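You operate a simulated robot arm through the tools that you are given. There is no shell and no other tool.

You run a simulated robot arm. Do the job below in one go: nothing can be reset, and whatever is moved stays where it is left.

TASK
Move both housings from the table's pallet to the white shelf.
Fine: pull the shelf out all the way or nearly, leave both clamps open and push the shelf in again.

The check looks at the end state, three seconds after you hand in, the way a careful person would. Anything else that was tipped, shoved, dropped, spilled or broken makes it a failure.

THE ROBOT
A 6-joint arm with a fingered hand, fixed in place. Base frame: the origin is on the floor under the middle of its stand, x ahead of it, y to its left, z up. Lengths are in mm, angles in degrees, forces in N, time in s.
With the tool pointing down near the work surface it reaches from about 280 to 780 mm from the base axis. Its first joint turns from -115.0 to 115.0 degrees. Payload 4 kg.
Tool frame: the origin (TCP) lies between the finger pads and is the grasp point; the fingertips stand 26 mm ahead of it; z points along the fingers, y is the line along which they close. The gripper opens to 164 mm; its body begins 73 mm behind the TCP. The gripper is a hand of 5 fingers: y runs from the thumb to the fingers, the wrist lies at [0, 0, -239] in the tool frame.
Orientation is told as [roll, pitch, yaw] about the base's x, y, z axes, in that order, counted from this pose: with the fingers straight down and closing along the base's y, the tool's x points along the base's -x, its y along +y and its z along -z.

THE INTERFACE
- The arm moves only by the tool send_rows. Its argument "motion" is one flat list of numbers, 6 for each row, row after row: the shift along the tool's x, y, z in mm, then the turn, a rotation vector about the tool's x, y, z in degrees. In form: [dx, dy, dz, rx, ry, rz, dx, dy, dz, rx, ry, rz, ...]. A call has 1 to 20 rows; each row is the pose to reach, as a shift and turn from the pose commanded when the call began, along the tool's axes at that moment. Rows are played at 5 a second. More than 50 mm and 8.6 degrees between two rows, and nothing of the call is played. Where a pose cannot be reached the arm comes as near as it can. A force on the tool above 40 N (or 10 N above the force at the start of the call, whichever is more), or a blocked arm, ends the call early, and 0.2 s more pass. In this call time passes only in rows, and 0.2 s behind the last. It gives the time, the measured TCP pose, the force on the tool (base axes), the opening and the grip force at its end, in the units of the frame above (readings bear some noise), with the torque about the TCP (base axes, N m) and any sound that the robot's microphone picked up.
- Cameras (640 x 400 px; columns grow to the right, rows downward): "scene" is fixed at [221.7, -506.8, 1632.2]; the picture's right is [0.21, -0.98, 0.00], its down [-0.89, -0.19, -0.42] and it looks along [0.41, 0.09, -0.91] (base axes); focal length 220 px, centre (320, 200). "wrist" rides on the gripper at [50, -70, -94] in the tool frame; the picture's right is [0.81, 0.59, 0.00], its down [-0.43, 0.60, -0.68] and it looks along [-0.40, 0.55, 0.74] (tool axes); focal length 270 px, centre (320, 200). There is no depth. A picture from a camera that has moved, and an enlarged one, comes with that camera's place and axes in the base frame and with its lens. The place of the scene camera against the robot may be out by one fixed shift of up to 12 mm in any direction.
- capture(camera): a new picture of that camera. It takes no simulated time.
- move_column(by): slides the trunk up (or, below 0, down) by that many mm; the arm rides with it, the base frame stays. It gives what a move gives, with no picture.
- set_fingers(finger1, finger2, finger3, finger4, thumb_bend): sets how far each is bent, from 0 (flat) to 100 (curled in); at 30 the hand is open as for a grip, at 70 the pads meet at the TCP. One left out holds its place. A second passes; each finger stops where it meets its share of the squeeze, and holds until it gets a number again. It is the only way to open and close the hand. It gives what a move gives, with no picture; readings hold the bend of each and the force on the fingers (four entries, about 0 where the hand has none), thumb and palm.
- enlarge(camera, box): a new picture of the part [left, top, right, bottom] of that camera's present view, enlarged. It takes no simulated time.
- hand_in(): hands the job in; it is judged then, once.

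Nothing tells you positions but the pictures and the camera data. Unless the task says otherwise, let go and move clear before handing in.

The tools are called as name(argument=value, ...) on one line, values as JSON. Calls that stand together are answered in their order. send_rows: Moves the arm, as the interface text tells. Its arguments: {"type":"object","properties":{"motion":{"type":"array"}},"required":["motion"]} The other tools are called the same way: move_column (by) moves the trunk up or down; set_fingers (finger1, finger2, finger3, finger4, thumb_bend) moves the fingers one by one; capture (camera) takes a picture; enlarge (camera, box) takes an enlarged picture of a part of a camera's view; hand_in () hands the job in.

At the start:

```text
t: 0.0
tool_pos: [517.2, -27.3, 1294.8]
ee_rot: [0.0, -0.1, 0.0]
contact_force: [-0.3, 0.9, 0.4]
wrist_torque: [-0.03, -0.05, 0.0]
opening: 163.8
grip_force: 0.1
shape: jaw
bend: [30.0, 30.0, 30.0, 30.0, 30.0]
finger forces: [0.0, 0.0, 0.1, 0.0, 0.0, 0.0]
trunk travel left (down, up): [-900.0, 90.0]
```

scene: 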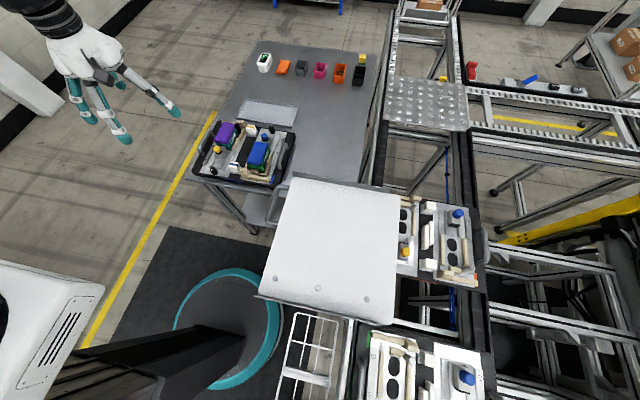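
wrist: 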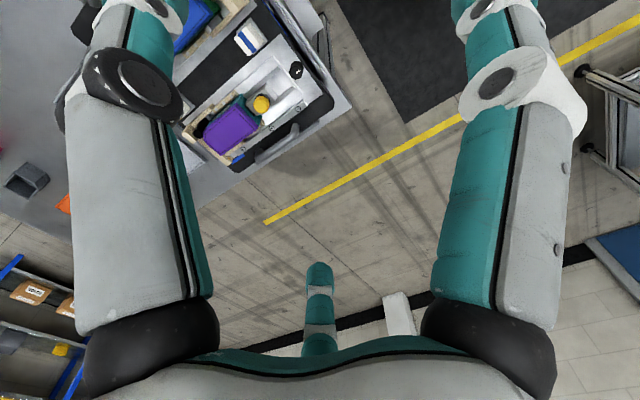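

I see a table with a dark pallet holding a purple and a blue housing with clamps, and a white shelf/unit to the right. I'll take closer looks before moving anything.

enlarge(camera="scene", box=[180, 100, 310, 200])

enlarge(camera="scene", box=[250, 160, 490, 310])

enlarge(camera="scene", box=[260, 280, 500, 400])

enlarge(camera="scene", box=[230, 20, 400, 126])

```text
4.00 times, centred on (245, 150) of scene
camera zoom: at [221.7, -506.8, 1632.2], right [0.21, -0.98, 0.0], down [-0.89, -0.19, -0.42], along [0.41, 0.09, -0.91], focal length 881 px, centre (620, 400)
```

zoom: 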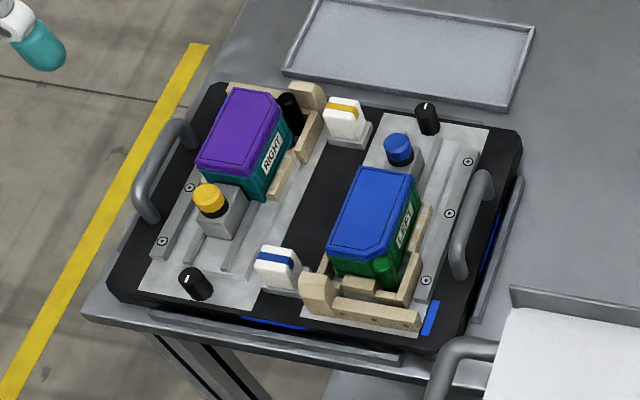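

```text
2.67 times, centred on (370, 235) of scene
camera zoom: at [221.7, -506.8, 1632.2], right [0.21, -0.98, 0.0], down [-0.89, -0.19, -0.42], along [0.41, 0.09, -0.91], focal length 587 px, centre (187, 107)
```

zoom: 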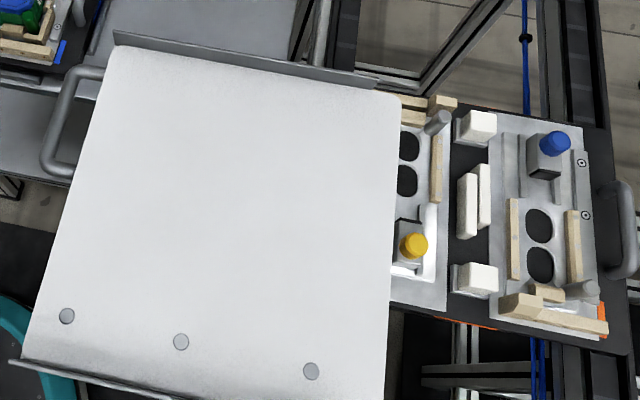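

```text
2.67 times, centred on (380, 340) of scene
camera zoom: at [221.7, -506.8, 1632.2], right [0.21, -0.98, 0.0], down [-0.89, -0.19, -0.42], along [0.41, 0.09, -0.91], focal length 587 px, centre (160, -173)
```

zoom: 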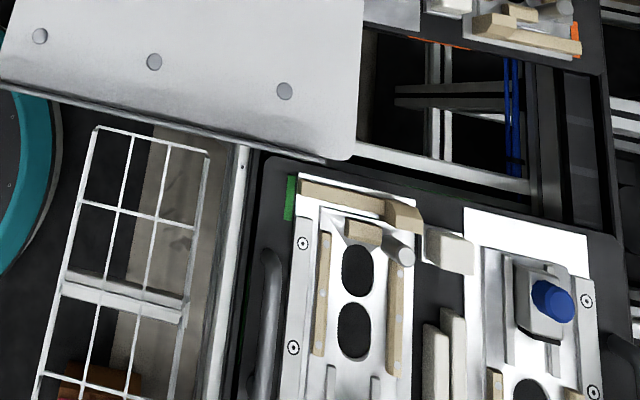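

```text
3.76 times, centred on (315, 73) of scene
camera zoom: at [221.7, -506.8, 1632.2], right [0.21, -0.98, 0.0], down [-0.89, -0.19, -0.42], along [0.41, 0.09, -0.91], focal length 829 px, centre (339, 678)
```

zoom: 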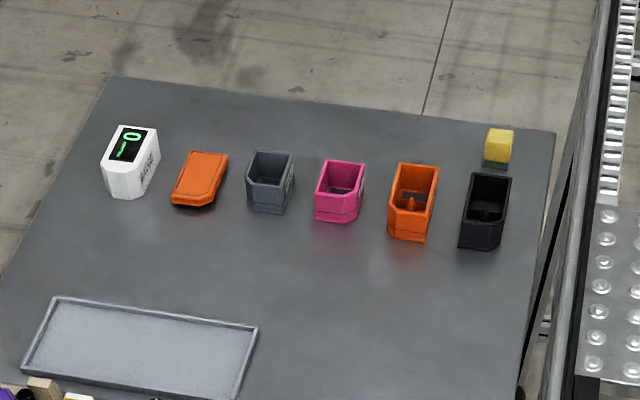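

The pallet with the purple (RIGHT) and blue (LEFT) housings sits ahead of me, with its knob tops at about z≈927. The white panel rack is on my right, around y≈-500. I'll turn the wrist so its camera looks toward the rack.

send_rows(motion=[0, 0, 0, 0, 0, 8, 0, 0, 0, 0, 0, 16, 0, 0, 0, 0, 0, 24, 0, 0, 0, 0, 0, 32, 0, 0, 0, 0, 0, 40, 0, 0, 0, 0, 0, 48, 0, 0, 0, 0, 0, 56, 0, 0, 0, 0, 0, 64, 0, 0, 0, 0, 0, 72, 0, 0, 0, 0, 0, 80, 0, 0, 0, 0, 0, 88, 0, 0, 0, 0, 0, 96, 0, 0, 0, 0, 0, 104, 0, 0, 0, 0, 0, 112])

capture(camera="wrist")

capture(camera="scene")

```text
t: 3.0
tool_pos: [518.6, -27.3, 1295.3]
ee_rot: [0.0, 0.0, -112.1]
contact_force: [0.0, 1.0, 0.2]
wrist_torque: [0.01, 0.02, -0.03]
opening: 163.9
grip_force: 0.0
shape: jaw
bend: [30.0, 30.0, 30.0, 30.0, 30.0]
finger forces: [0.1, 0.0, 0.0, 0.0, 0.1, 0.0]
trunk travel left (down, up): [-900.0, 90.0]
```

```text
taken
camera wrist: at [473.1, 46.6, 1388.5], right [0.85, 0.53, 0.0], down [0.39, -0.62, 0.68], along [0.36, -0.58, -0.74], focal length 270 px, centre (320, 200)
```

wrist: 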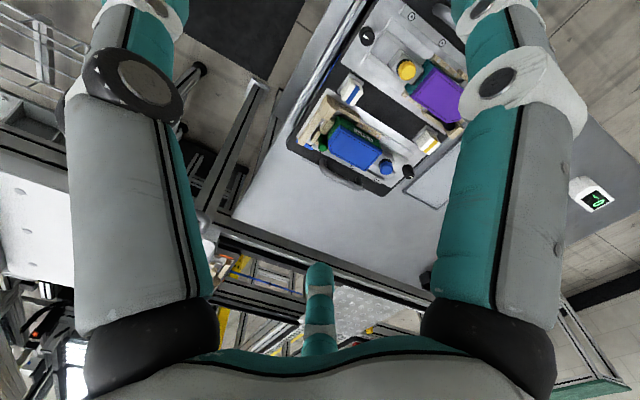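

```text
taken
```

scene: 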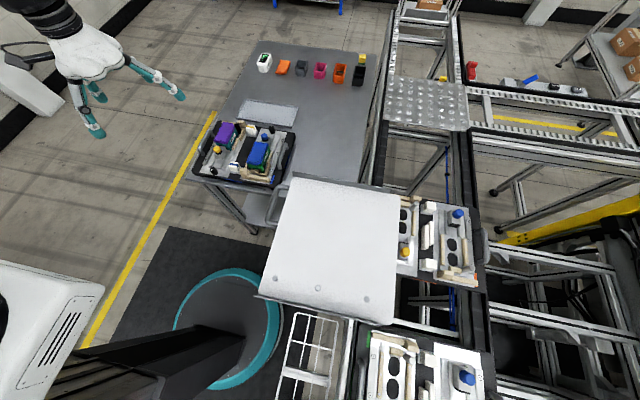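

The wrist camera view is upside down and the rack is on its left edge. I'll turn further to bring the rack into view.

send_rows(motion=[0, 0, 0, 0, 0, 8, 0, 0, 0, 0, 0, 16, 0, 0, 0, 0, 0, 24, 0, 0, 0, 0, 0, 32, 0, 0, 0, 0, 0, 40, 0, 0, 0, 0, 0, 48])

capture(camera="wrist")

```text
t: 4.4
tool_pos: [515.4, -27.9, 1295.3]
ee_rot: [0.1, -0.1, -160.2]
contact_force: [0.3, 0.6, 0.2]
wrist_torque: [0.02, 0.02, 0.0]
opening: 164.0
grip_force: 0.1
shape: jaw
bend: [30.0, 30.0, 30.0, 30.0, 30.0]
finger forces: [0.1, 0.0, 0.0, 0.0, 0.0, 0.1]
trunk travel left (down, up): [-900.0, 90.0]
```

```text
taken
camera wrist: at [542.4, 55.9, 1388.4], right [0.96, -0.28, 0.0], down [-0.2, -0.71, 0.68], along [-0.19, -0.65, -0.74], focal length 270 px, centre (320, 200)
```

wrist: 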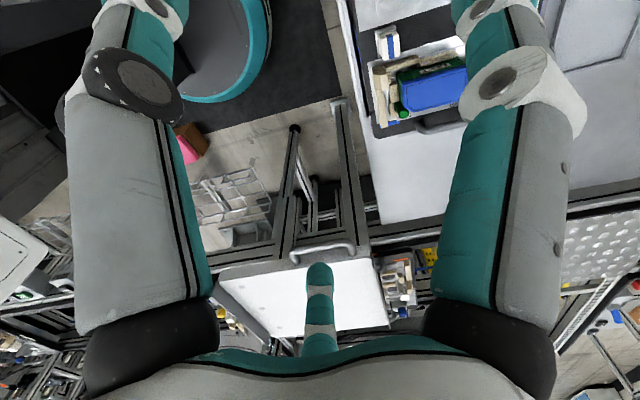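

enlarge(camera="wrist", box=[180, 80, 460, 360])

enlarge(camera="wrist", box=[0, 180, 220, 400])

enlarge(camera="wrist", box=[340, 0, 640, 200])

```text
1.43 times, centred on (320, 220) of wrist
camera zoom: at [542.4, 55.9, 1388.4], right [0.96, -0.28, 0.0], down [-0.2, -0.71, 0.68], along [-0.19, -0.65, -0.74], focal length 386 px, centre (320, 171)
```

zoom: 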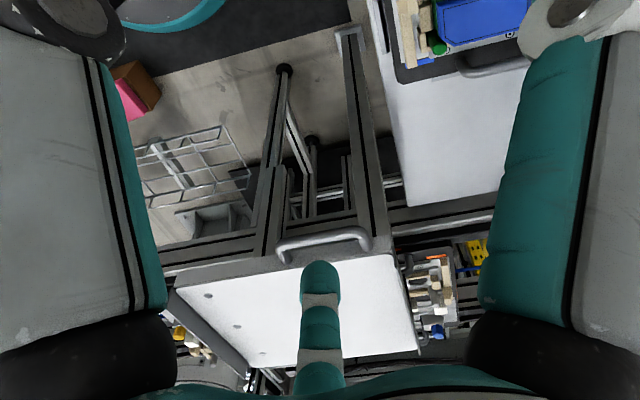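

```text
1.82 times, centred on (110, 290) of wrist
camera zoom: at [542.4, 55.9, 1388.4], right [0.96, -0.28, 0.0], down [-0.2, -0.71, 0.68], along [-0.19, -0.65, -0.74], focal length 491 px, centre (702, 36)
```

zoom: 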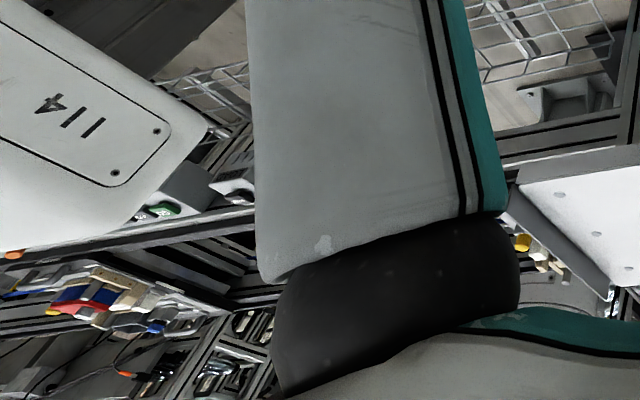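

```text
2.00 times, centred on (490, 100) of wrist
camera zoom: at [542.4, 55.9, 1388.4], right [0.96, -0.28, 0.0], down [-0.2, -0.71, 0.68], along [-0.19, -0.65, -0.74], focal length 541 px, centre (-20, 400)
```

zoom: 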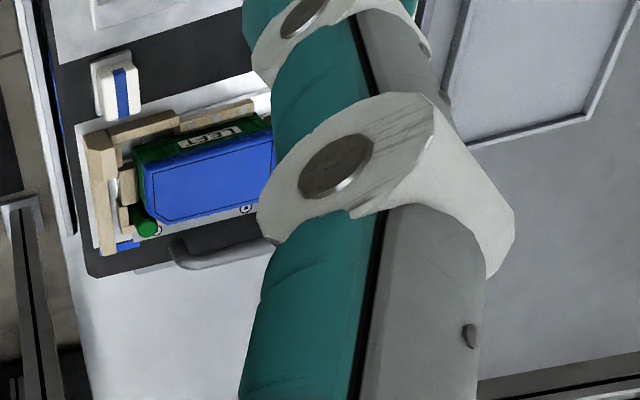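

enlarge(camera="scene", box=[195, 115, 260, 155])

enlarge(camera="scene", box=[240, 125, 305, 165])

enlarge(camera="scene", box=[190, 145, 255, 185])

enlarge(camera="scene", box=[240, 150, 305, 190])

```text
9.85 times, centred on (228, 135) of scene
camera zoom: at [221.7, -506.8, 1632.2], right [0.21, -0.98, 0.0], down [-0.89, -0.19, -0.42], along [0.41, 0.09, -0.91], focal length 2168 px, centre (1231, 840)
```

zoom: 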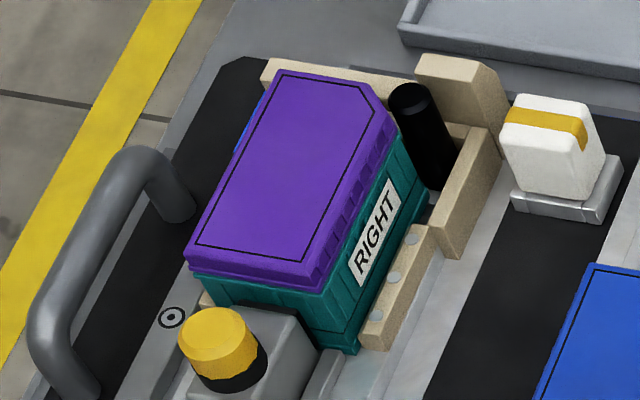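

```text
9.85 times, centred on (272, 145) of scene
camera zoom: at [221.7, -506.8, 1632.2], right [0.21, -0.98, 0.0], down [-0.89, -0.19, -0.42], along [0.41, 0.09, -0.91], focal length 2168 px, centre (788, 742)
```

zoom: 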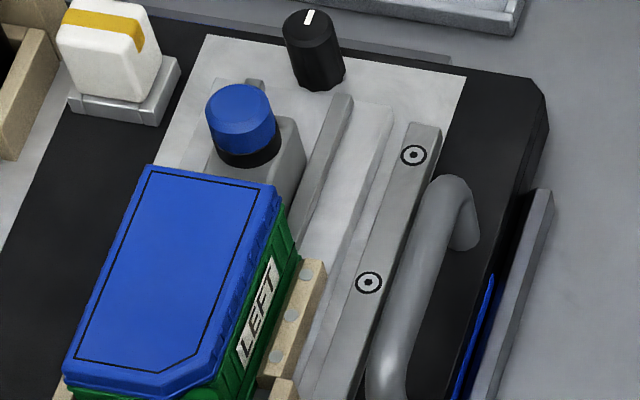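

```text
9.85 times, centred on (222, 165) of scene
camera zoom: at [221.7, -506.8, 1632.2], right [0.21, -0.98, 0.0], down [-0.89, -0.19, -0.42], along [0.41, 0.09, -0.91], focal length 2168 px, centre (1280, 545)
```

zoom: 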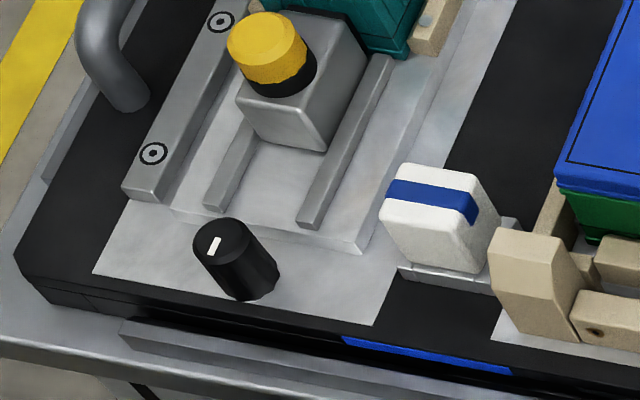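

```text
9.85 times, centred on (272, 170) of scene
camera zoom: at [221.7, -506.8, 1632.2], right [0.21, -0.98, 0.0], down [-0.89, -0.19, -0.42], along [0.41, 0.09, -0.91], focal length 2168 px, centre (788, 495)
```

zoom: 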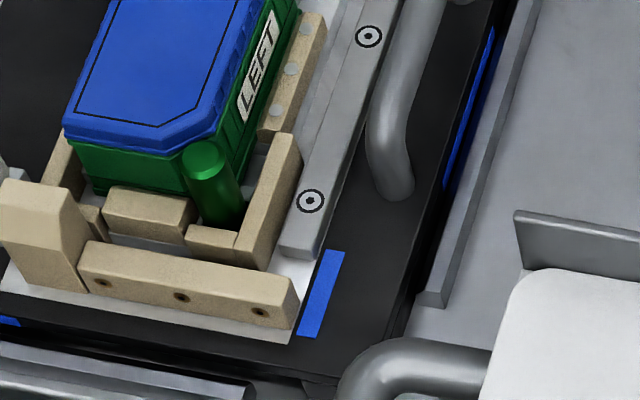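

enlarge(camera="scene", box=[395, 190, 485, 290])

enlarge(camera="scene", box=[350, 320, 500, 400])

enlarge(camera="scene", box=[240, 170, 340, 230])

enlarge(camera="scene", box=[240, 270, 420, 400])

```text
4.00 times, centred on (440, 240) of scene
camera zoom: at [221.7, -506.8, 1632.2], right [0.21, -0.98, 0.0], down [-0.89, -0.19, -0.42], along [0.41, 0.09, -0.91], focal length 881 px, centre (-160, 40)
```

zoom: 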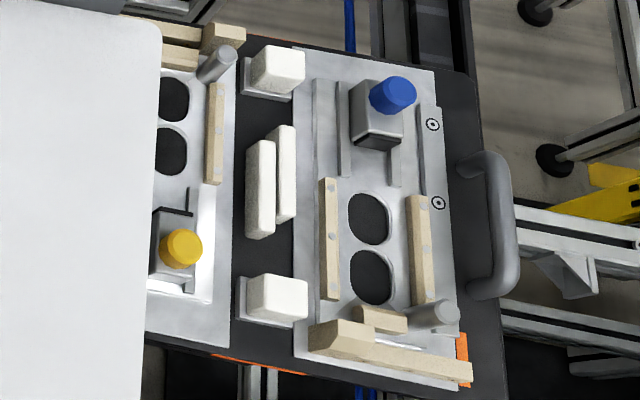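

```text
4.27 times, centred on (425, 360) of scene
camera zoom: at [221.7, -506.8, 1632.2], right [0.21, -0.98, 0.0], down [-0.89, -0.19, -0.42], along [0.41, 0.09, -0.91], focal length 939 px, centre (-128, -483)
```

zoom: 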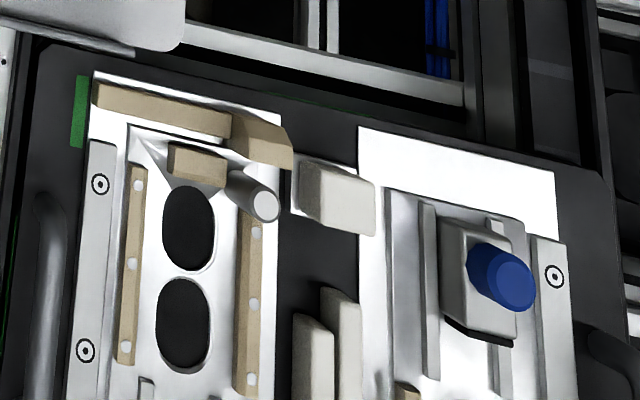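

```text
6.40 times, centred on (290, 200) of scene
camera zoom: at [221.7, -506.8, 1632.2], right [0.21, -0.98, 0.0], down [-0.89, -0.19, -0.42], along [0.41, 0.09, -0.91], focal length 1409 px, centre (512, 200)
```

zoom: 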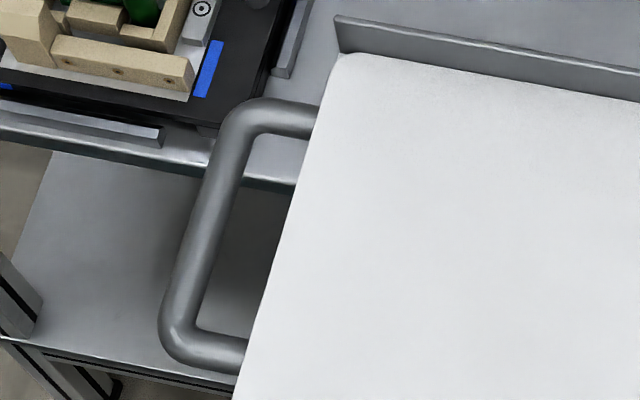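

```text
3.08 times, centred on (330, 335) of scene
camera zoom: at [221.7, -506.8, 1632.2], right [0.21, -0.98, 0.0], down [-0.89, -0.19, -0.42], along [0.41, 0.09, -0.91], focal length 677 px, centre (289, -215)
```

zoom: 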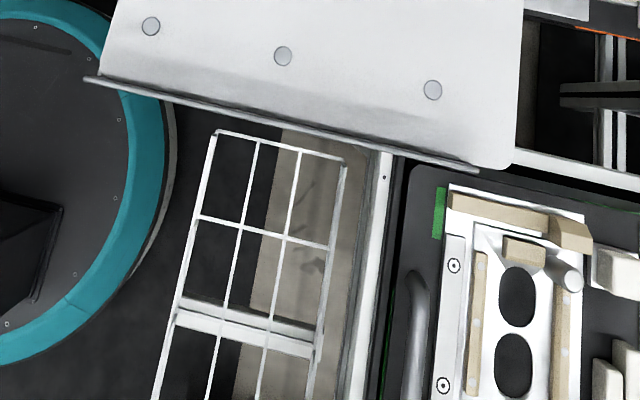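

The white shelf tops a rack at about z≈1097, roughly x 208..519 and y -670..-365. A bar handle on its +y edge, around x 375..490 and y≈-334, suggests it pulls toward +y. I'll square the wrist to yaw 180, then tilt the hand to point along -y to take the handle.

send_rows(motion=[0, 0, 0, 0, 0, 7, 0, 0, 0, 0, 0, 14, 0, 0, 0, 0, 0, 19.8])

```text
t: 5.2
tool_pos: [518.5, -26.6, 1295.3]
ee_rot: [-0.1, 0.0, -179.8]
contact_force: [-0.1, -0.7, 0.5]
wrist_torque: [0.03, 0.04, -0.01]
opening: 163.9
grip_force: 0.1
shape: jaw
bend: [30.0, 30.0, 30.0, 30.0, 30.0]
finger forces: [0.0, 0.1, 0.1, 0.0, 0.0, 0.1]
trunk travel left (down, up): [-900.0, 90.0]
```

I'm at yaw 180. Now I'll tilt the hand to point along -y, with the fingers above and the thumb below, staying up high.

send_rows(motion=[-7, 18, -13, -7.5, 0, 0, -14, 36, -26, -15, 0, 0, -21, 53, -39, -22.5, 0, 0, -29, 71, -52, -30, 0, 0, -36, 89, -65, -37.5, 0, 0, -43, 107, -78, -45, 0, 0, -50, 124, -90, -52.5, 0, 0, -57, 142, -103, -60, 0, 0, -65, 160, -116, -67.5, 0, 0, -72, 178, -129, -75, 0, 0, -79, 195, -142, -82.5, 0, 0, -86, 213, -155, -90, 0, 0])

capture(camera="wrist")

capture(camera="scene")

```text
t: 7.8
tool_pos: [425.4, -299.7, 1457.0]
ee_rot: [88.4, 0.1, -178.1]
contact_force: [-0.3, -0.7, 0.5]
wrist_torque: [0.01, 0.04, 0.0]
opening: 163.8
grip_force: 0.0
shape: jaw
bend: [30.0, 30.0, 30.0, 30.0, 30.0]
finger forces: [0.0, 0.0, 0.0, 0.0, 0.0, 0.1]
out of reach, approached as far as the arm can: row 10, 11, 12
trunk travel left (down, up): [-900.0, 90.0]
```

```text
taken
camera wrist: at [474.0, -201.5, 1390.0], right [0.81, 0.01, 0.59], down [-0.45, 0.65, 0.61], along [-0.37, -0.76, 0.53], focal length 270 px, centre (320, 200)
```

wrist: 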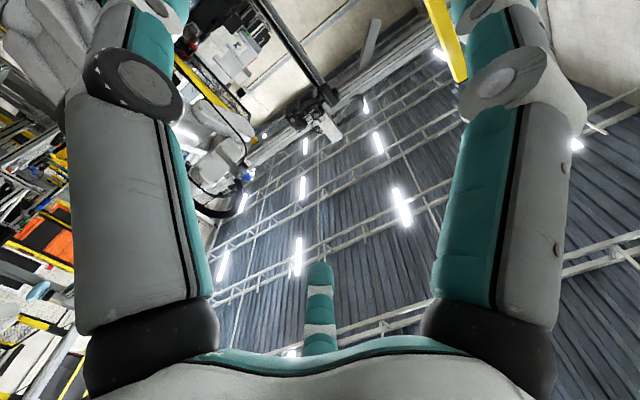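

```text
taken
```

scene: 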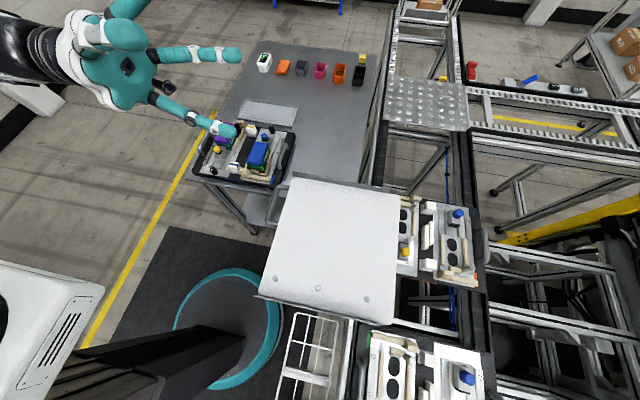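

enlarge(camera="scene", box=[40, 0, 260, 145])

```text
2.76 times, centred on (150, 72) of scene
camera zoom: at [221.7, -506.8, 1632.2], right [0.21, -0.98, 0.0], down [-0.89, -0.19, -0.42], along [0.41, 0.09, -0.91], focal length 607 px, centre (789, 552)
```

zoom: 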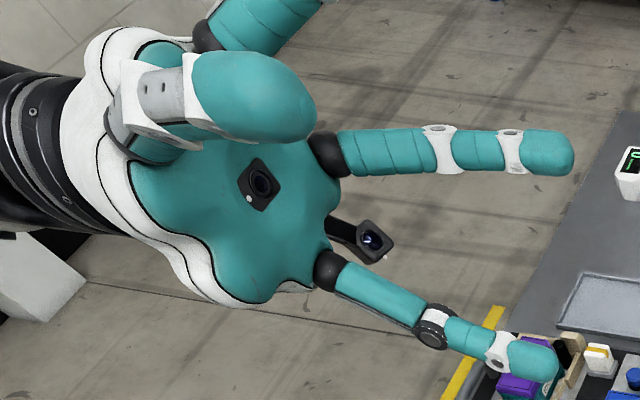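

The horizontal pose is at the edge of reach, so pulling that way would not work over the full stroke. I'll go back to tool-down, placed so the wrist camera sees the handle up close.

send_rows(motion=[8, -18, -7, 7.5, 0, 0, 16, -35, -15, 15, 0, 0, 24, -53, -22, 22.5, 0, 0, 32, -71, -29, 30, 0, 0, 40, -88, -37, 37.5, 0, 0, 48, -106, -44, 45, 0, 0, 57, -124, -51, 52.5, 0, 0, 65, -141, -59, 60, 0, 0, 73, -159, -66, 67.5, 0, 0, 81, -177, -73, 75, 0, 0, 89, -194, -81, 82, 0, 0, 97, -212, -88, 88.4, 0, 0])

capture(camera="wrist")

enlarge(camera="wrist", box=[200, 100, 460, 290])

```text
t: 10.4
tool_pos: [525.3, -211.4, 1245.1]
ee_rot: [1.5, 0.0, -179.8]
contact_force: [0.3, 0.7, 0.4]
wrist_torque: [0.01, -0.03, -0.05]
opening: 164.0
grip_force: 0.0
shape: jaw
bend: [30.0, 30.0, 30.0, 30.0, 30.0]
finger forces: [0.1, 0.0, 0.0, 0.0, 0.1, 0.1]
trunk travel left (down, up): [-900.0, 90.0]
```

```text
taken
camera wrist: at [576.4, -137.3, 1335.7], right [0.81, -0.58, 0.01], down [-0.43, -0.58, 0.69], along [-0.4, -0.57, -0.72], focal length 270 px, centre (320, 200)
```

wrist: 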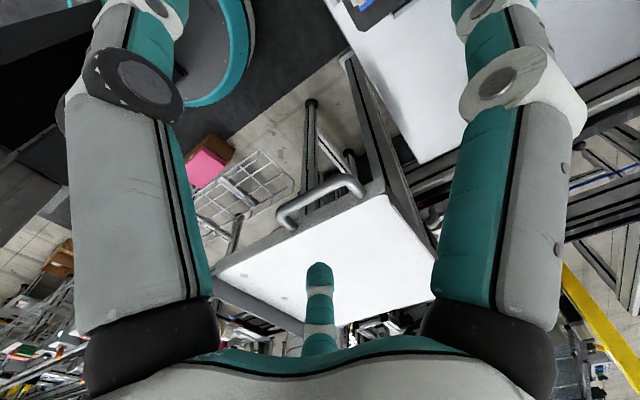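

```text
2.11 times, centred on (330, 195) of wrist
camera zoom: at [576.4, -137.3, 1335.7], right [0.81, -0.58, 0.01], down [-0.43, -0.58, 0.69], along [-0.4, -0.57, -0.72], focal length 569 px, centre (299, 210)
```

zoom: 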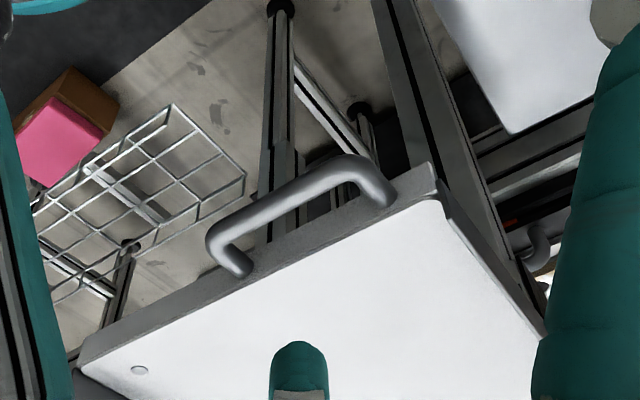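

The handle's two views don't agree well on its height, so I'll take a lower, more sideways look at it.

send_rows(motion=[8, -12, 20, -4.9, -3.5, 0, 16, -24, 40, -9.8, -7, 0, 23, -37, 60, -14.6, -10.4, 0, 31, -49, 80, -19.5, -13.9, 0, 39, -61, 100, -24.4, -17.4, 0])

capture(camera="wrist")

enlarge(camera="wrist", box=[200, 100, 460, 290])

```text
t: 11.6
tool_pos: [562.6, -150.9, 1141.6]
ee_rot: [27.0, -16.7, 176.0]
contact_force: [-0.2, -0.3, -0.5]
wrist_torque: [0.0, 0.0, -0.01]
opening: 163.9
grip_force: 0.0
shape: jaw
bend: [30.0, 30.0, 30.0, 30.0, 30.0]
finger forces: [0.0, 0.1, 0.1, 0.0, 0.0, 0.0]
trunk travel left (down, up): [-900.0, 90.0]
```

```text
taken
camera wrist: at [634.6, -50.1, 1177.4], right [0.81, -0.58, 0.02], down [-0.18, -0.21, 0.96], along [-0.56, -0.78, -0.27], focal length 270 px, centre (320, 200)
```

wrist: 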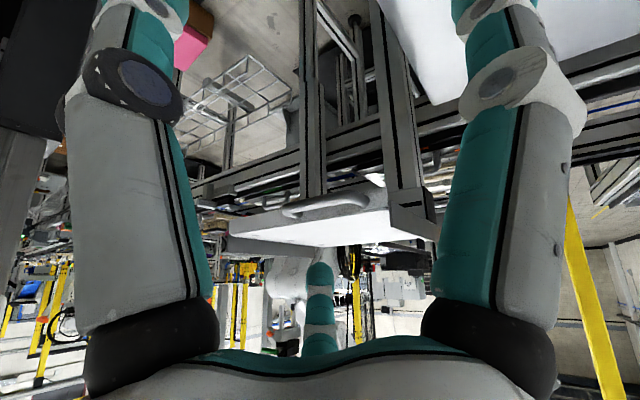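

```text
2.11 times, centred on (330, 195) of wrist
camera zoom: at [634.6, -50.1, 1177.4], right [0.81, -0.58, 0.02], down [-0.18, -0.21, 0.96], along [-0.56, -0.78, -0.27], focal length 569 px, centre (299, 210)
```

zoom: 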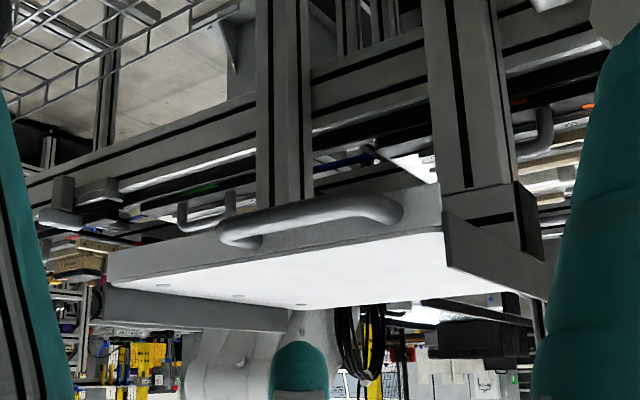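

Now the geometry is clearer: the shelf top is at z≈1102, its front face is near y≈-360, and the handle bar is at about x 375..485, y≈-326, z≈1088. Before gripping it, I'll test how each finger moves in this clear space.

set_fingers(finger1=65)

capture(camera="wrist")

capture(camera="scene")

```text
t: 12.6
tool_pos: [561.9, -152.3, 1143.6]
ee_rot: [26.8, -16.8, 176.1]
contact_force: [0.1, 0.0, 0.6]
wrist_torque: [0.02, 0.02, 0.01]
opening: 70.8
grip_force: 0.1
shape: fingers
bend: [65.0, 30.0, 30.0, 30.0, 30.0]
finger forces: [0.1, 0.1, 0.0, 0.0, 0.1, 0.1]
trunk travel left (down, up): [-900.0, 90.0]
```

```text
taken
camera wrist: at [633.1, -51.0, 1178.4], right [0.81, -0.58, 0.02], down [-0.18, -0.21, 0.96], along [-0.56, -0.78, -0.28], focal length 270 px, centre (320, 200)
```

wrist: 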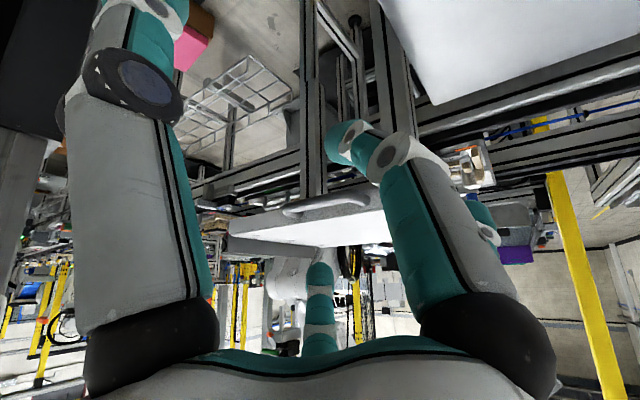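

```text
taken
```

scene: 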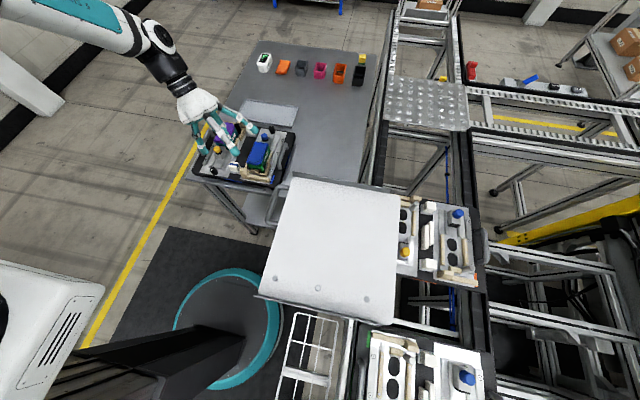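

Finger 1 sits on the +x side of the hand, and the four fingers form a row facing the thumb. Fingers 2 and 3 should fit between the handle posts. I'll go back to square above the handle, then tilt to hook it from above.

send_rows(motion=[-27.5, 25.8, -8.9, 4.07, 2.9, 0, -54.9, 51.6, -17.8, 8.13, 5.8, 0, -82.4, 77.5, -26.7, 12.2, 8.7, 0, -109.8, 103.3, -35.5, 16.3, 11.6, 0, -137.3, 129.1, -44.4, 20.3, 14.5, 0, -164.7, 154.9, -53.3, 24.4, 17.4, 0])

set_fingers(finger1=30)

```text
t: 14.0
tool_pos: [428.0, -257.8, 1303.5]
ee_rot: [1.6, 0.1, -179.8]
contact_force: [-0.2, -1.1, -0.6]
wrist_torque: [-0.01, -0.09, -0.02]
opening: 70.8
grip_force: 0.0
shape: fingers
bend: [65.0, 30.0, 30.0, 30.0, 30.0]
finger forces: [0.0, 0.0, 0.0, 0.1, 0.0, 0.1]
trunk travel left (down, up): [-900.0, 90.0]
```

```text
t: 15.0
tool_pos: [429.1, -257.7, 1302.4]
ee_rot: [1.6, 0.1, -179.7]
contact_force: [0.0, 0.5, -0.1]
wrist_torque: [-0.01, 0.03, 0.0]
opening: 90.7
grip_force: 0.1
shape: fingers
bend: [30.0, 30.0, 30.0, 30.0, 30.0]
finger forces: [0.1, 0.0, 0.0, 0.0, 0.0, 0.1]
trunk travel left (down, up): [-900.0, 90.0]
```

send_rows(motion=[0, 0, -3, -7.6, 0, 0, 0, 1, -6, -15.2, 0, 0, 0, 1, -9, -22.8, 0, 0, 0, 2, -12, -30.4, 0, 0, 0, 2, -15, -38, 0, 0, 0, 3, -18, -45.6, 0, 0, 0, 3, -21, -53.2, 0, 0, 0, 4, -24, -60.8, 0, 0, 0, 4, -28, -68.4, 0, 0])

capture(camera="scene")

```text
t: 17.0
tool_pos: [431.2, -260.1, 1331.3]
ee_rot: [70.2, 0.2, -179.9]
contact_force: [-0.1, -0.6, 0.5]
wrist_torque: [-0.01, 0.03, 0.01]
opening: 90.7
grip_force: 0.1
shape: fingers
bend: [30.0, 30.0, 30.0, 30.0, 30.0]
finger forces: [0.0, 0.0, 0.0, 0.0, 0.0, 0.0]
trunk travel left (down, up): [-900.0, 90.0]
```

```text
taken
```

scene: 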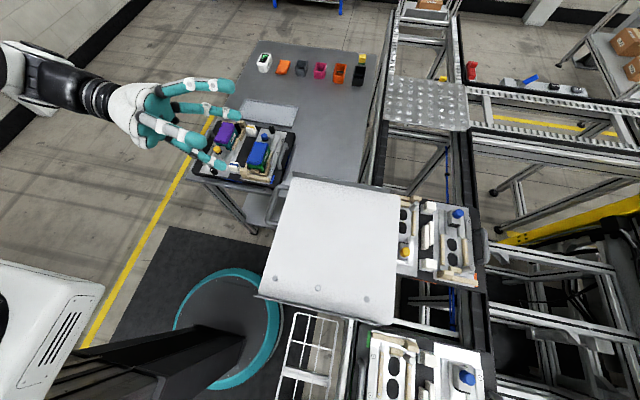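

The 70° tilt was reached. I'll lower the trunk so the hand comes level with the handle, still in front of it.

move_column(by=-205)

capture(camera="wrist")

enlarge(camera="scene", box=[160, 110, 360, 235])

```text
t: 19.2
tool_pos: [431.3, -260.7, 1126.7]
ee_rot: [70.0, 0.0, -179.8]
contact_force: [-0.5, -0.1, 0.0]
wrist_torque: [-0.01, 0.01, 0.0]
opening: 90.7
grip_force: 0.0
shape: fingers
bend: [30.0, 30.0, 30.0, 30.0, 30.0]
finger forces: [0.0, 0.1, 0.0, 0.0, 0.0, 0.1]
trunk travel left (down, up): [-695.0, 295.0]
```

```text
taken
camera wrist: at [481.8, -147.0, 1092.9], right [0.81, -0.2, 0.55], down [-0.43, 0.43, 0.79], along [-0.39, -0.88, 0.26], focal length 270 px, centre (320, 200)
```

wrist: 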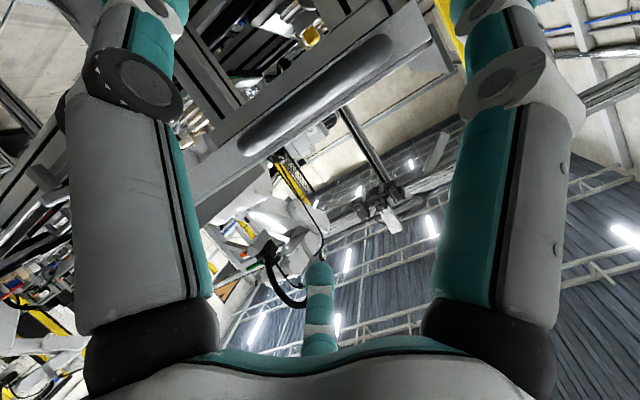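

```text
3.20 times, centred on (260, 172) of scene
camera zoom: at [221.7, -506.8, 1632.2], right [0.21, -0.98, 0.0], down [-0.89, -0.19, -0.42], along [0.41, 0.09, -0.91], focal length 704 px, centre (512, 288)
```

zoom: 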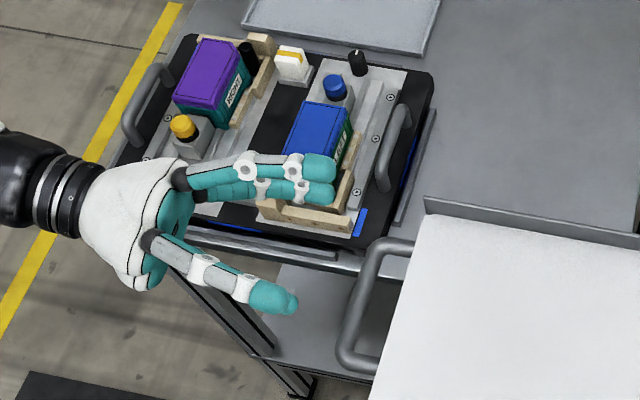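

set_fingers(finger1=5, finger4=5)

enlarge(camera="wrist", box=[150, 0, 490, 220])

enlarge(camera="scene", box=[160, 110, 360, 235])

```text
t: 20.2
tool_pos: [430.1, -259.9, 1124.9]
ee_rot: [70.0, 0.0, -179.8]
contact_force: [0.4, -0.6, 0.0]
wrist_torque: [0.01, 0.04, 0.02]
opening: 109.2
grip_force: 0.0
shape: fingers
bend: [6.0, 30.0, 30.0, 6.0, 30.0]
finger forces: [0.0, 0.1, 0.0, 0.0, 0.1, 0.1]
trunk travel left (down, up): [-695.0, 295.0]
```

```text
1.82 times, centred on (320, 110) of wrist
camera zoom: at [481.9, -147.0, 1092.9], right [0.81, -0.2, 0.55], down [-0.43, 0.43, 0.79], along [-0.39, -0.88, 0.26], focal length 491 px, centre (320, 364)
```

zoom: 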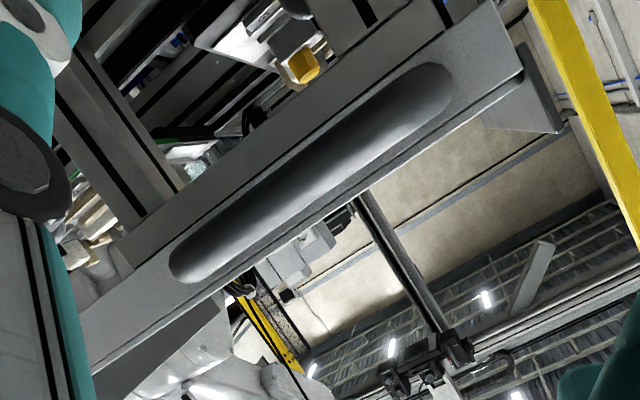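

```text
3.20 times, centred on (260, 172) of scene
camera zoom: at [221.7, -506.8, 1632.2], right [0.21, -0.98, 0.0], down [-0.89, -0.19, -0.42], along [0.41, 0.09, -0.91], focal length 704 px, centre (512, 288)
```

zoom: 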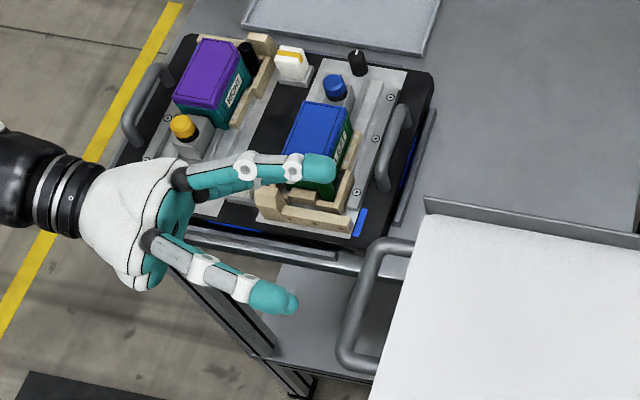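

The bar runs x≈382..488 at z≈1084, between open fingers 2/3 above and the thumb below. I'll move in so the bar sits at the grasp point.

send_rows(motion=[2, -14, 18, 0, 0, 0, 5, -28.1, 36.8, 0, 0, 0, 5, -22, 54, 0, 0, 0, 5, -15.8, 70.7, 0, 0, 0])

enlarge(camera="wrist", box=[150, 0, 490, 220])

enlarge(camera="scene", box=[160, 110, 360, 235])

```text
t: 21.2
tool_pos: [435.8, -321.9, 1087.4]
ee_rot: [70.0, 0.0, -179.7]
contact_force: [1.2, 0.4, 0.4]
wrist_torque: [-0.01, 0.0, -0.02]
opening: 109.3
grip_force: 0.0
shape: fingers
bend: [6.0, 30.0, 30.0, 6.0, 30.0]
finger forces: [0.0, 0.1, 0.1, 0.1, 0.0, 0.1]
trunk travel left (down, up): [-695.0, 295.0]
```

```text
1.82 times, centred on (320, 110) of wrist
camera zoom: at [486.8, -208.9, 1053.3], right [0.81, -0.2, 0.55], down [-0.43, 0.43, 0.79], along [-0.39, -0.88, 0.26], focal length 491 px, centre (320, 364)
```

zoom: 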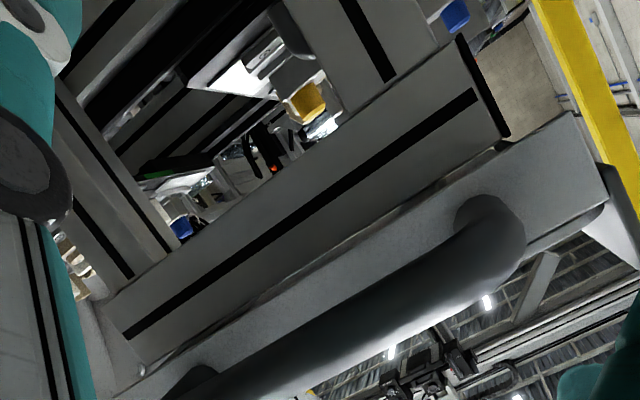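

```text
3.20 times, centred on (260, 172) of scene
camera zoom: at [221.7, -506.8, 1632.2], right [0.21, -0.98, 0.0], down [-0.89, -0.19, -0.42], along [0.41, 0.09, -0.91], focal length 704 px, centre (512, 288)
```

zoom: 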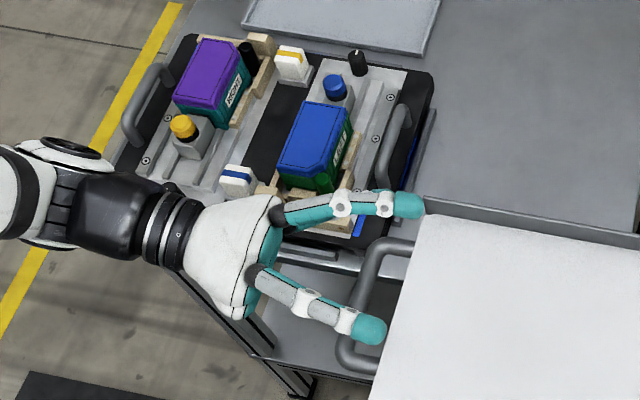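

The bar now lies between fingers 2/3 and the thumb. I'll close those three partway and check.

set_fingers(finger2=60, finger3=60, thumb_bend=60)

capture(camera="wrist")

enlarge(camera="scene", box=[200, 140, 330, 225])

```text
t: 22.2
tool_pos: [435.8, -319.3, 1088.6]
ee_rot: [70.3, 0.0, -179.7]
contact_force: [-0.1, 2.0, 6.1]
wrist_torque: [-0.28, 0.0, 0.01]
opening: 98.3
grip_force: 3.3
shape: fingers
bend: [6.0, 58.0, 58.0, 6.0, 60.0]
finger forces: [0.0, 3.4, 3.2, 0.0, 0.0, 0.0]
trunk travel left (down, up): [-695.0, 295.0]
```

```text
taken
camera wrist: at [486.7, -208.0, 1054.0], right [0.81, -0.2, 0.55], down [-0.43, 0.43, 0.79], along [-0.39, -0.88, 0.26], focal length 270 px, centre (320, 200)
```

wrist: 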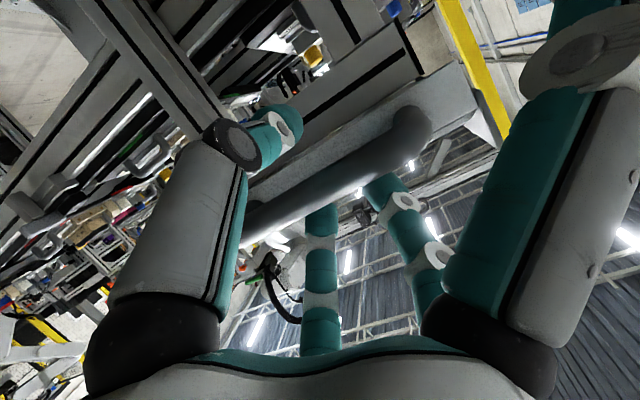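

```text
4.71 times, centred on (265, 182) of scene
camera zoom: at [221.7, -506.8, 1632.2], right [0.21, -0.98, 0.0], down [-0.89, -0.19, -0.42], along [0.41, 0.09, -0.91], focal length 1036 px, centre (579, 282)
```

zoom: 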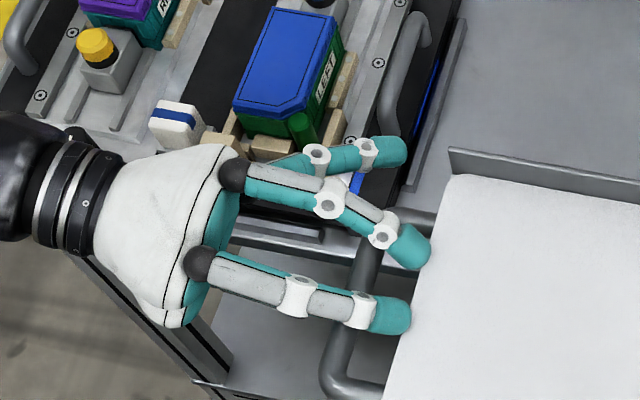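

Fingers 2 and 3 touched lightly at 58, probably the shelf's front edge, so I'm slightly too deep. I'll open them a bit, back off about 11 mm and close again.

set_fingers(finger2=45, finger3=45, thumb_bend=50)

send_rows(motion=[0, 3.8, -10.3, 0, 0, 0])

set_fingers(finger2=62, finger3=62, thumb_bend=62)

capture(camera="wrist")

enlarge(camera="scene", box=[200, 140, 330, 225])

```text
t: 23.2
tool_pos: [435.8, -321.5, 1086.1]
ee_rot: [70.1, 0.1, -179.7]
contact_force: [0.4, 0.1, -0.6]
wrist_torque: [-0.01, 0.06, -0.02]
opening: 99.8
grip_force: 0.1
shape: fingers
bend: [6.0, 45.0, 45.0, 6.0, 50.0]
finger forces: [0.0, 0.0, 0.1, 0.1, 0.1, 0.1]
trunk travel left (down, up): [-695.0, 295.0]
```

```text
t: 23.6
tool_pos: [437.6, -312.4, 1094.0]
ee_rot: [70.0, 0.0, -179.7]
contact_force: [0.2, 0.3, 0.9]
wrist_torque: [0.02, 0.02, 0.03]
opening: 99.4
grip_force: 0.0
shape: fingers
bend: [6.0, 45.0, 45.0, 6.0, 50.0]
finger forces: [0.1, 0.1, 0.0, 0.1, 0.1, 0.0]
trunk travel left (down, up): [-695.0, 295.0]
```

```text
t: 24.6
tool_pos: [436.4, -312.4, 1093.7]
ee_rot: [70.0, 0.0, -179.7]
contact_force: [0.5, -0.2, -0.7]
wrist_torque: [0.0, 0.02, -0.01]
opening: 98.8
grip_force: 0.0
shape: fingers
bend: [6.0, 62.0, 62.0, 6.0, 62.0]
finger forces: [0.0, 0.0, 0.0, 0.1, 0.0, 0.0]
trunk travel left (down, up): [-695.0, 295.0]
```

```text
taken
camera wrist: at [486.9, -199.7, 1060.9], right [0.81, -0.2, 0.55], down [-0.43, 0.43, 0.79], along [-0.39, -0.88, 0.26], focal length 270 px, centre (320, 200)
```

wrist: 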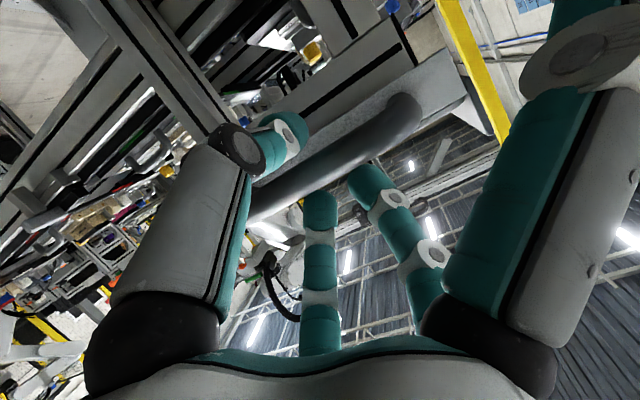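

```text
4.71 times, centred on (265, 182) of scene
camera zoom: at [221.7, -506.8, 1632.2], right [0.21, -0.98, 0.0], down [-0.89, -0.19, -0.42], along [0.41, 0.09, -0.91], focal length 1036 px, centre (579, 282)
```

zoom: 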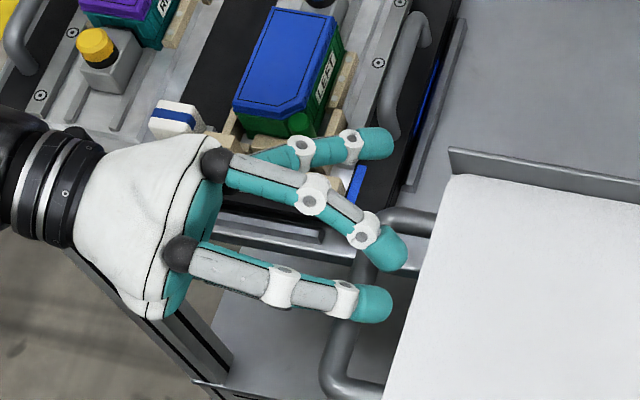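

I mis-signed part of that shift and came up 7 mm. I'll reopen slightly, lower and re-close.

set_fingers(finger2=45, finger3=45, thumb_bend=45)

send_rows(motion=[-1, -5.9, 4.3, 0, 0, 0])

set_fingers(finger2=70, finger3=70, thumb_bend=70)

capture(camera="wrist")

enlarge(camera="scene", box=[200, 140, 330, 225])

```text
t: 25.6
tool_pos: [436.2, -313.0, 1093.6]
ee_rot: [70.1, 0.0, -179.8]
contact_force: [-0.6, 0.5, -1.1]
wrist_torque: [-0.04, -0.02, -0.02]
opening: 101.0
grip_force: 0.0
shape: fingers
bend: [6.0, 45.0, 45.0, 6.0, 45.0]
finger forces: [0.1, 0.1, 0.0, 0.0, 0.0, 0.1]
trunk travel left (down, up): [-695.0, 295.0]
```

```text
t: 26.0
tool_pos: [435.3, -314.2, 1086.8]
ee_rot: [70.0, 0.0, -179.8]
contact_force: [0.4, -0.3, 0.4]
wrist_torque: [-0.02, -0.02, -0.01]
opening: 100.7
grip_force: 0.0
shape: fingers
bend: [6.0, 45.0, 45.0, 6.0, 45.0]
finger forces: [0.0, 0.1, 0.0, 0.0, 0.0, 0.0]
trunk travel left (down, up): [-695.0, 295.0]
```

```text
t: 27.0
tool_pos: [434.7, -314.8, 1087.7]
ee_rot: [70.0, 0.0, -179.8]
contact_force: [-0.5, -2.2, 1.5]
wrist_torque: [-0.02, 0.0, -0.01]
opening: 100.0
grip_force: 3.4
shape: fingers
bend: [6.0, 68.0, 67.0, 6.0, 69.0]
finger forces: [0.0, 2.4, 2.5, 0.1, 2.2, 0.1]
trunk travel left (down, up): [-695.0, 295.0]
```

```text
taken
camera wrist: at [485.9, -201.9, 1053.9], right [0.81, -0.2, 0.55], down [-0.43, 0.43, 0.79], along [-0.39, -0.88, 0.26], focal length 270 px, centre (320, 200)
```

wrist: 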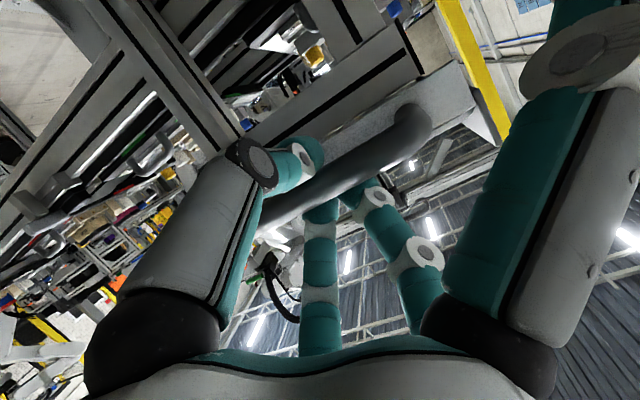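

```text
4.71 times, centred on (265, 182) of scene
camera zoom: at [221.7, -506.8, 1632.2], right [0.21, -0.98, 0.0], down [-0.89, -0.19, -0.42], along [0.41, 0.09, -0.91], focal length 1036 px, centre (579, 282)
```

zoom: 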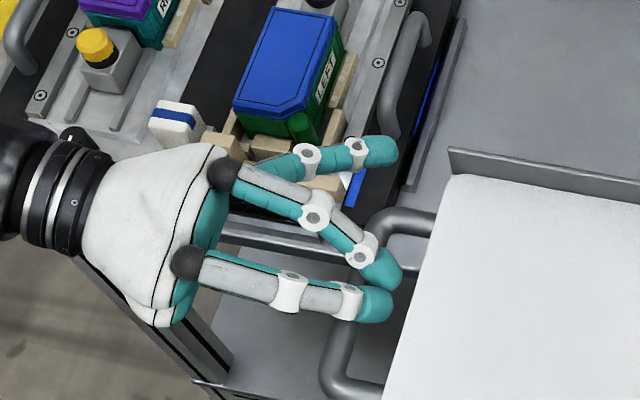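

All three fingers are on the bar and hooked behind it. I'll try a short pull toward +y.

send_rows(motion=[0, -1.7, -4.7, 0, 0, 0, 0, -3.4, -9.4, 0, 0, 0, 0, -5.1, -14.1, 0, 0, 0, 0, -6.8, -18.8, 0, 0, 0])

enlarge(camera="scene", box=[200, 140, 420, 325])

```text
t: 28.0
tool_pos: [435.2, -294.3, 1087.1]
ee_rot: [70.0, 0.0, -179.7]
contact_force: [-1.0, -3.5, 1.1]
wrist_torque: [-0.01, -0.02, -0.01]
opening: 99.8
grip_force: 4.2
shape: fingers
bend: [6.0, 68.0, 68.0, 6.0, 69.0]
finger forces: [0.0, 2.4, 2.2, 0.0, 2.6, 0.1]
trunk travel left (down, up): [-695.0, 295.0]
```

```text
2.16 times, centred on (310, 232) of scene
camera zoom: at [221.7, -506.8, 1632.2], right [0.21, -0.98, 0.0], down [-0.89, -0.19, -0.42], along [0.41, 0.09, -0.91], focal length 476 px, centre (342, 130)
```

zoom: 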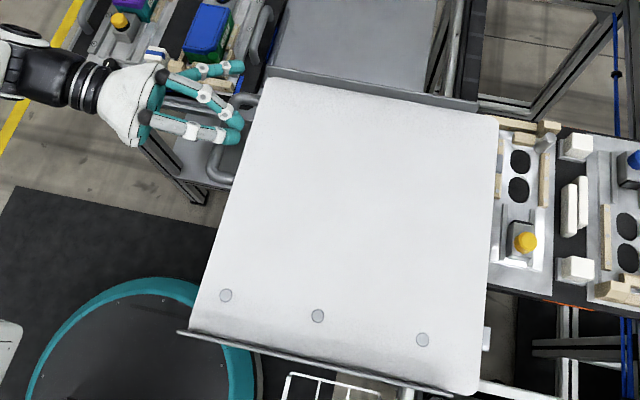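

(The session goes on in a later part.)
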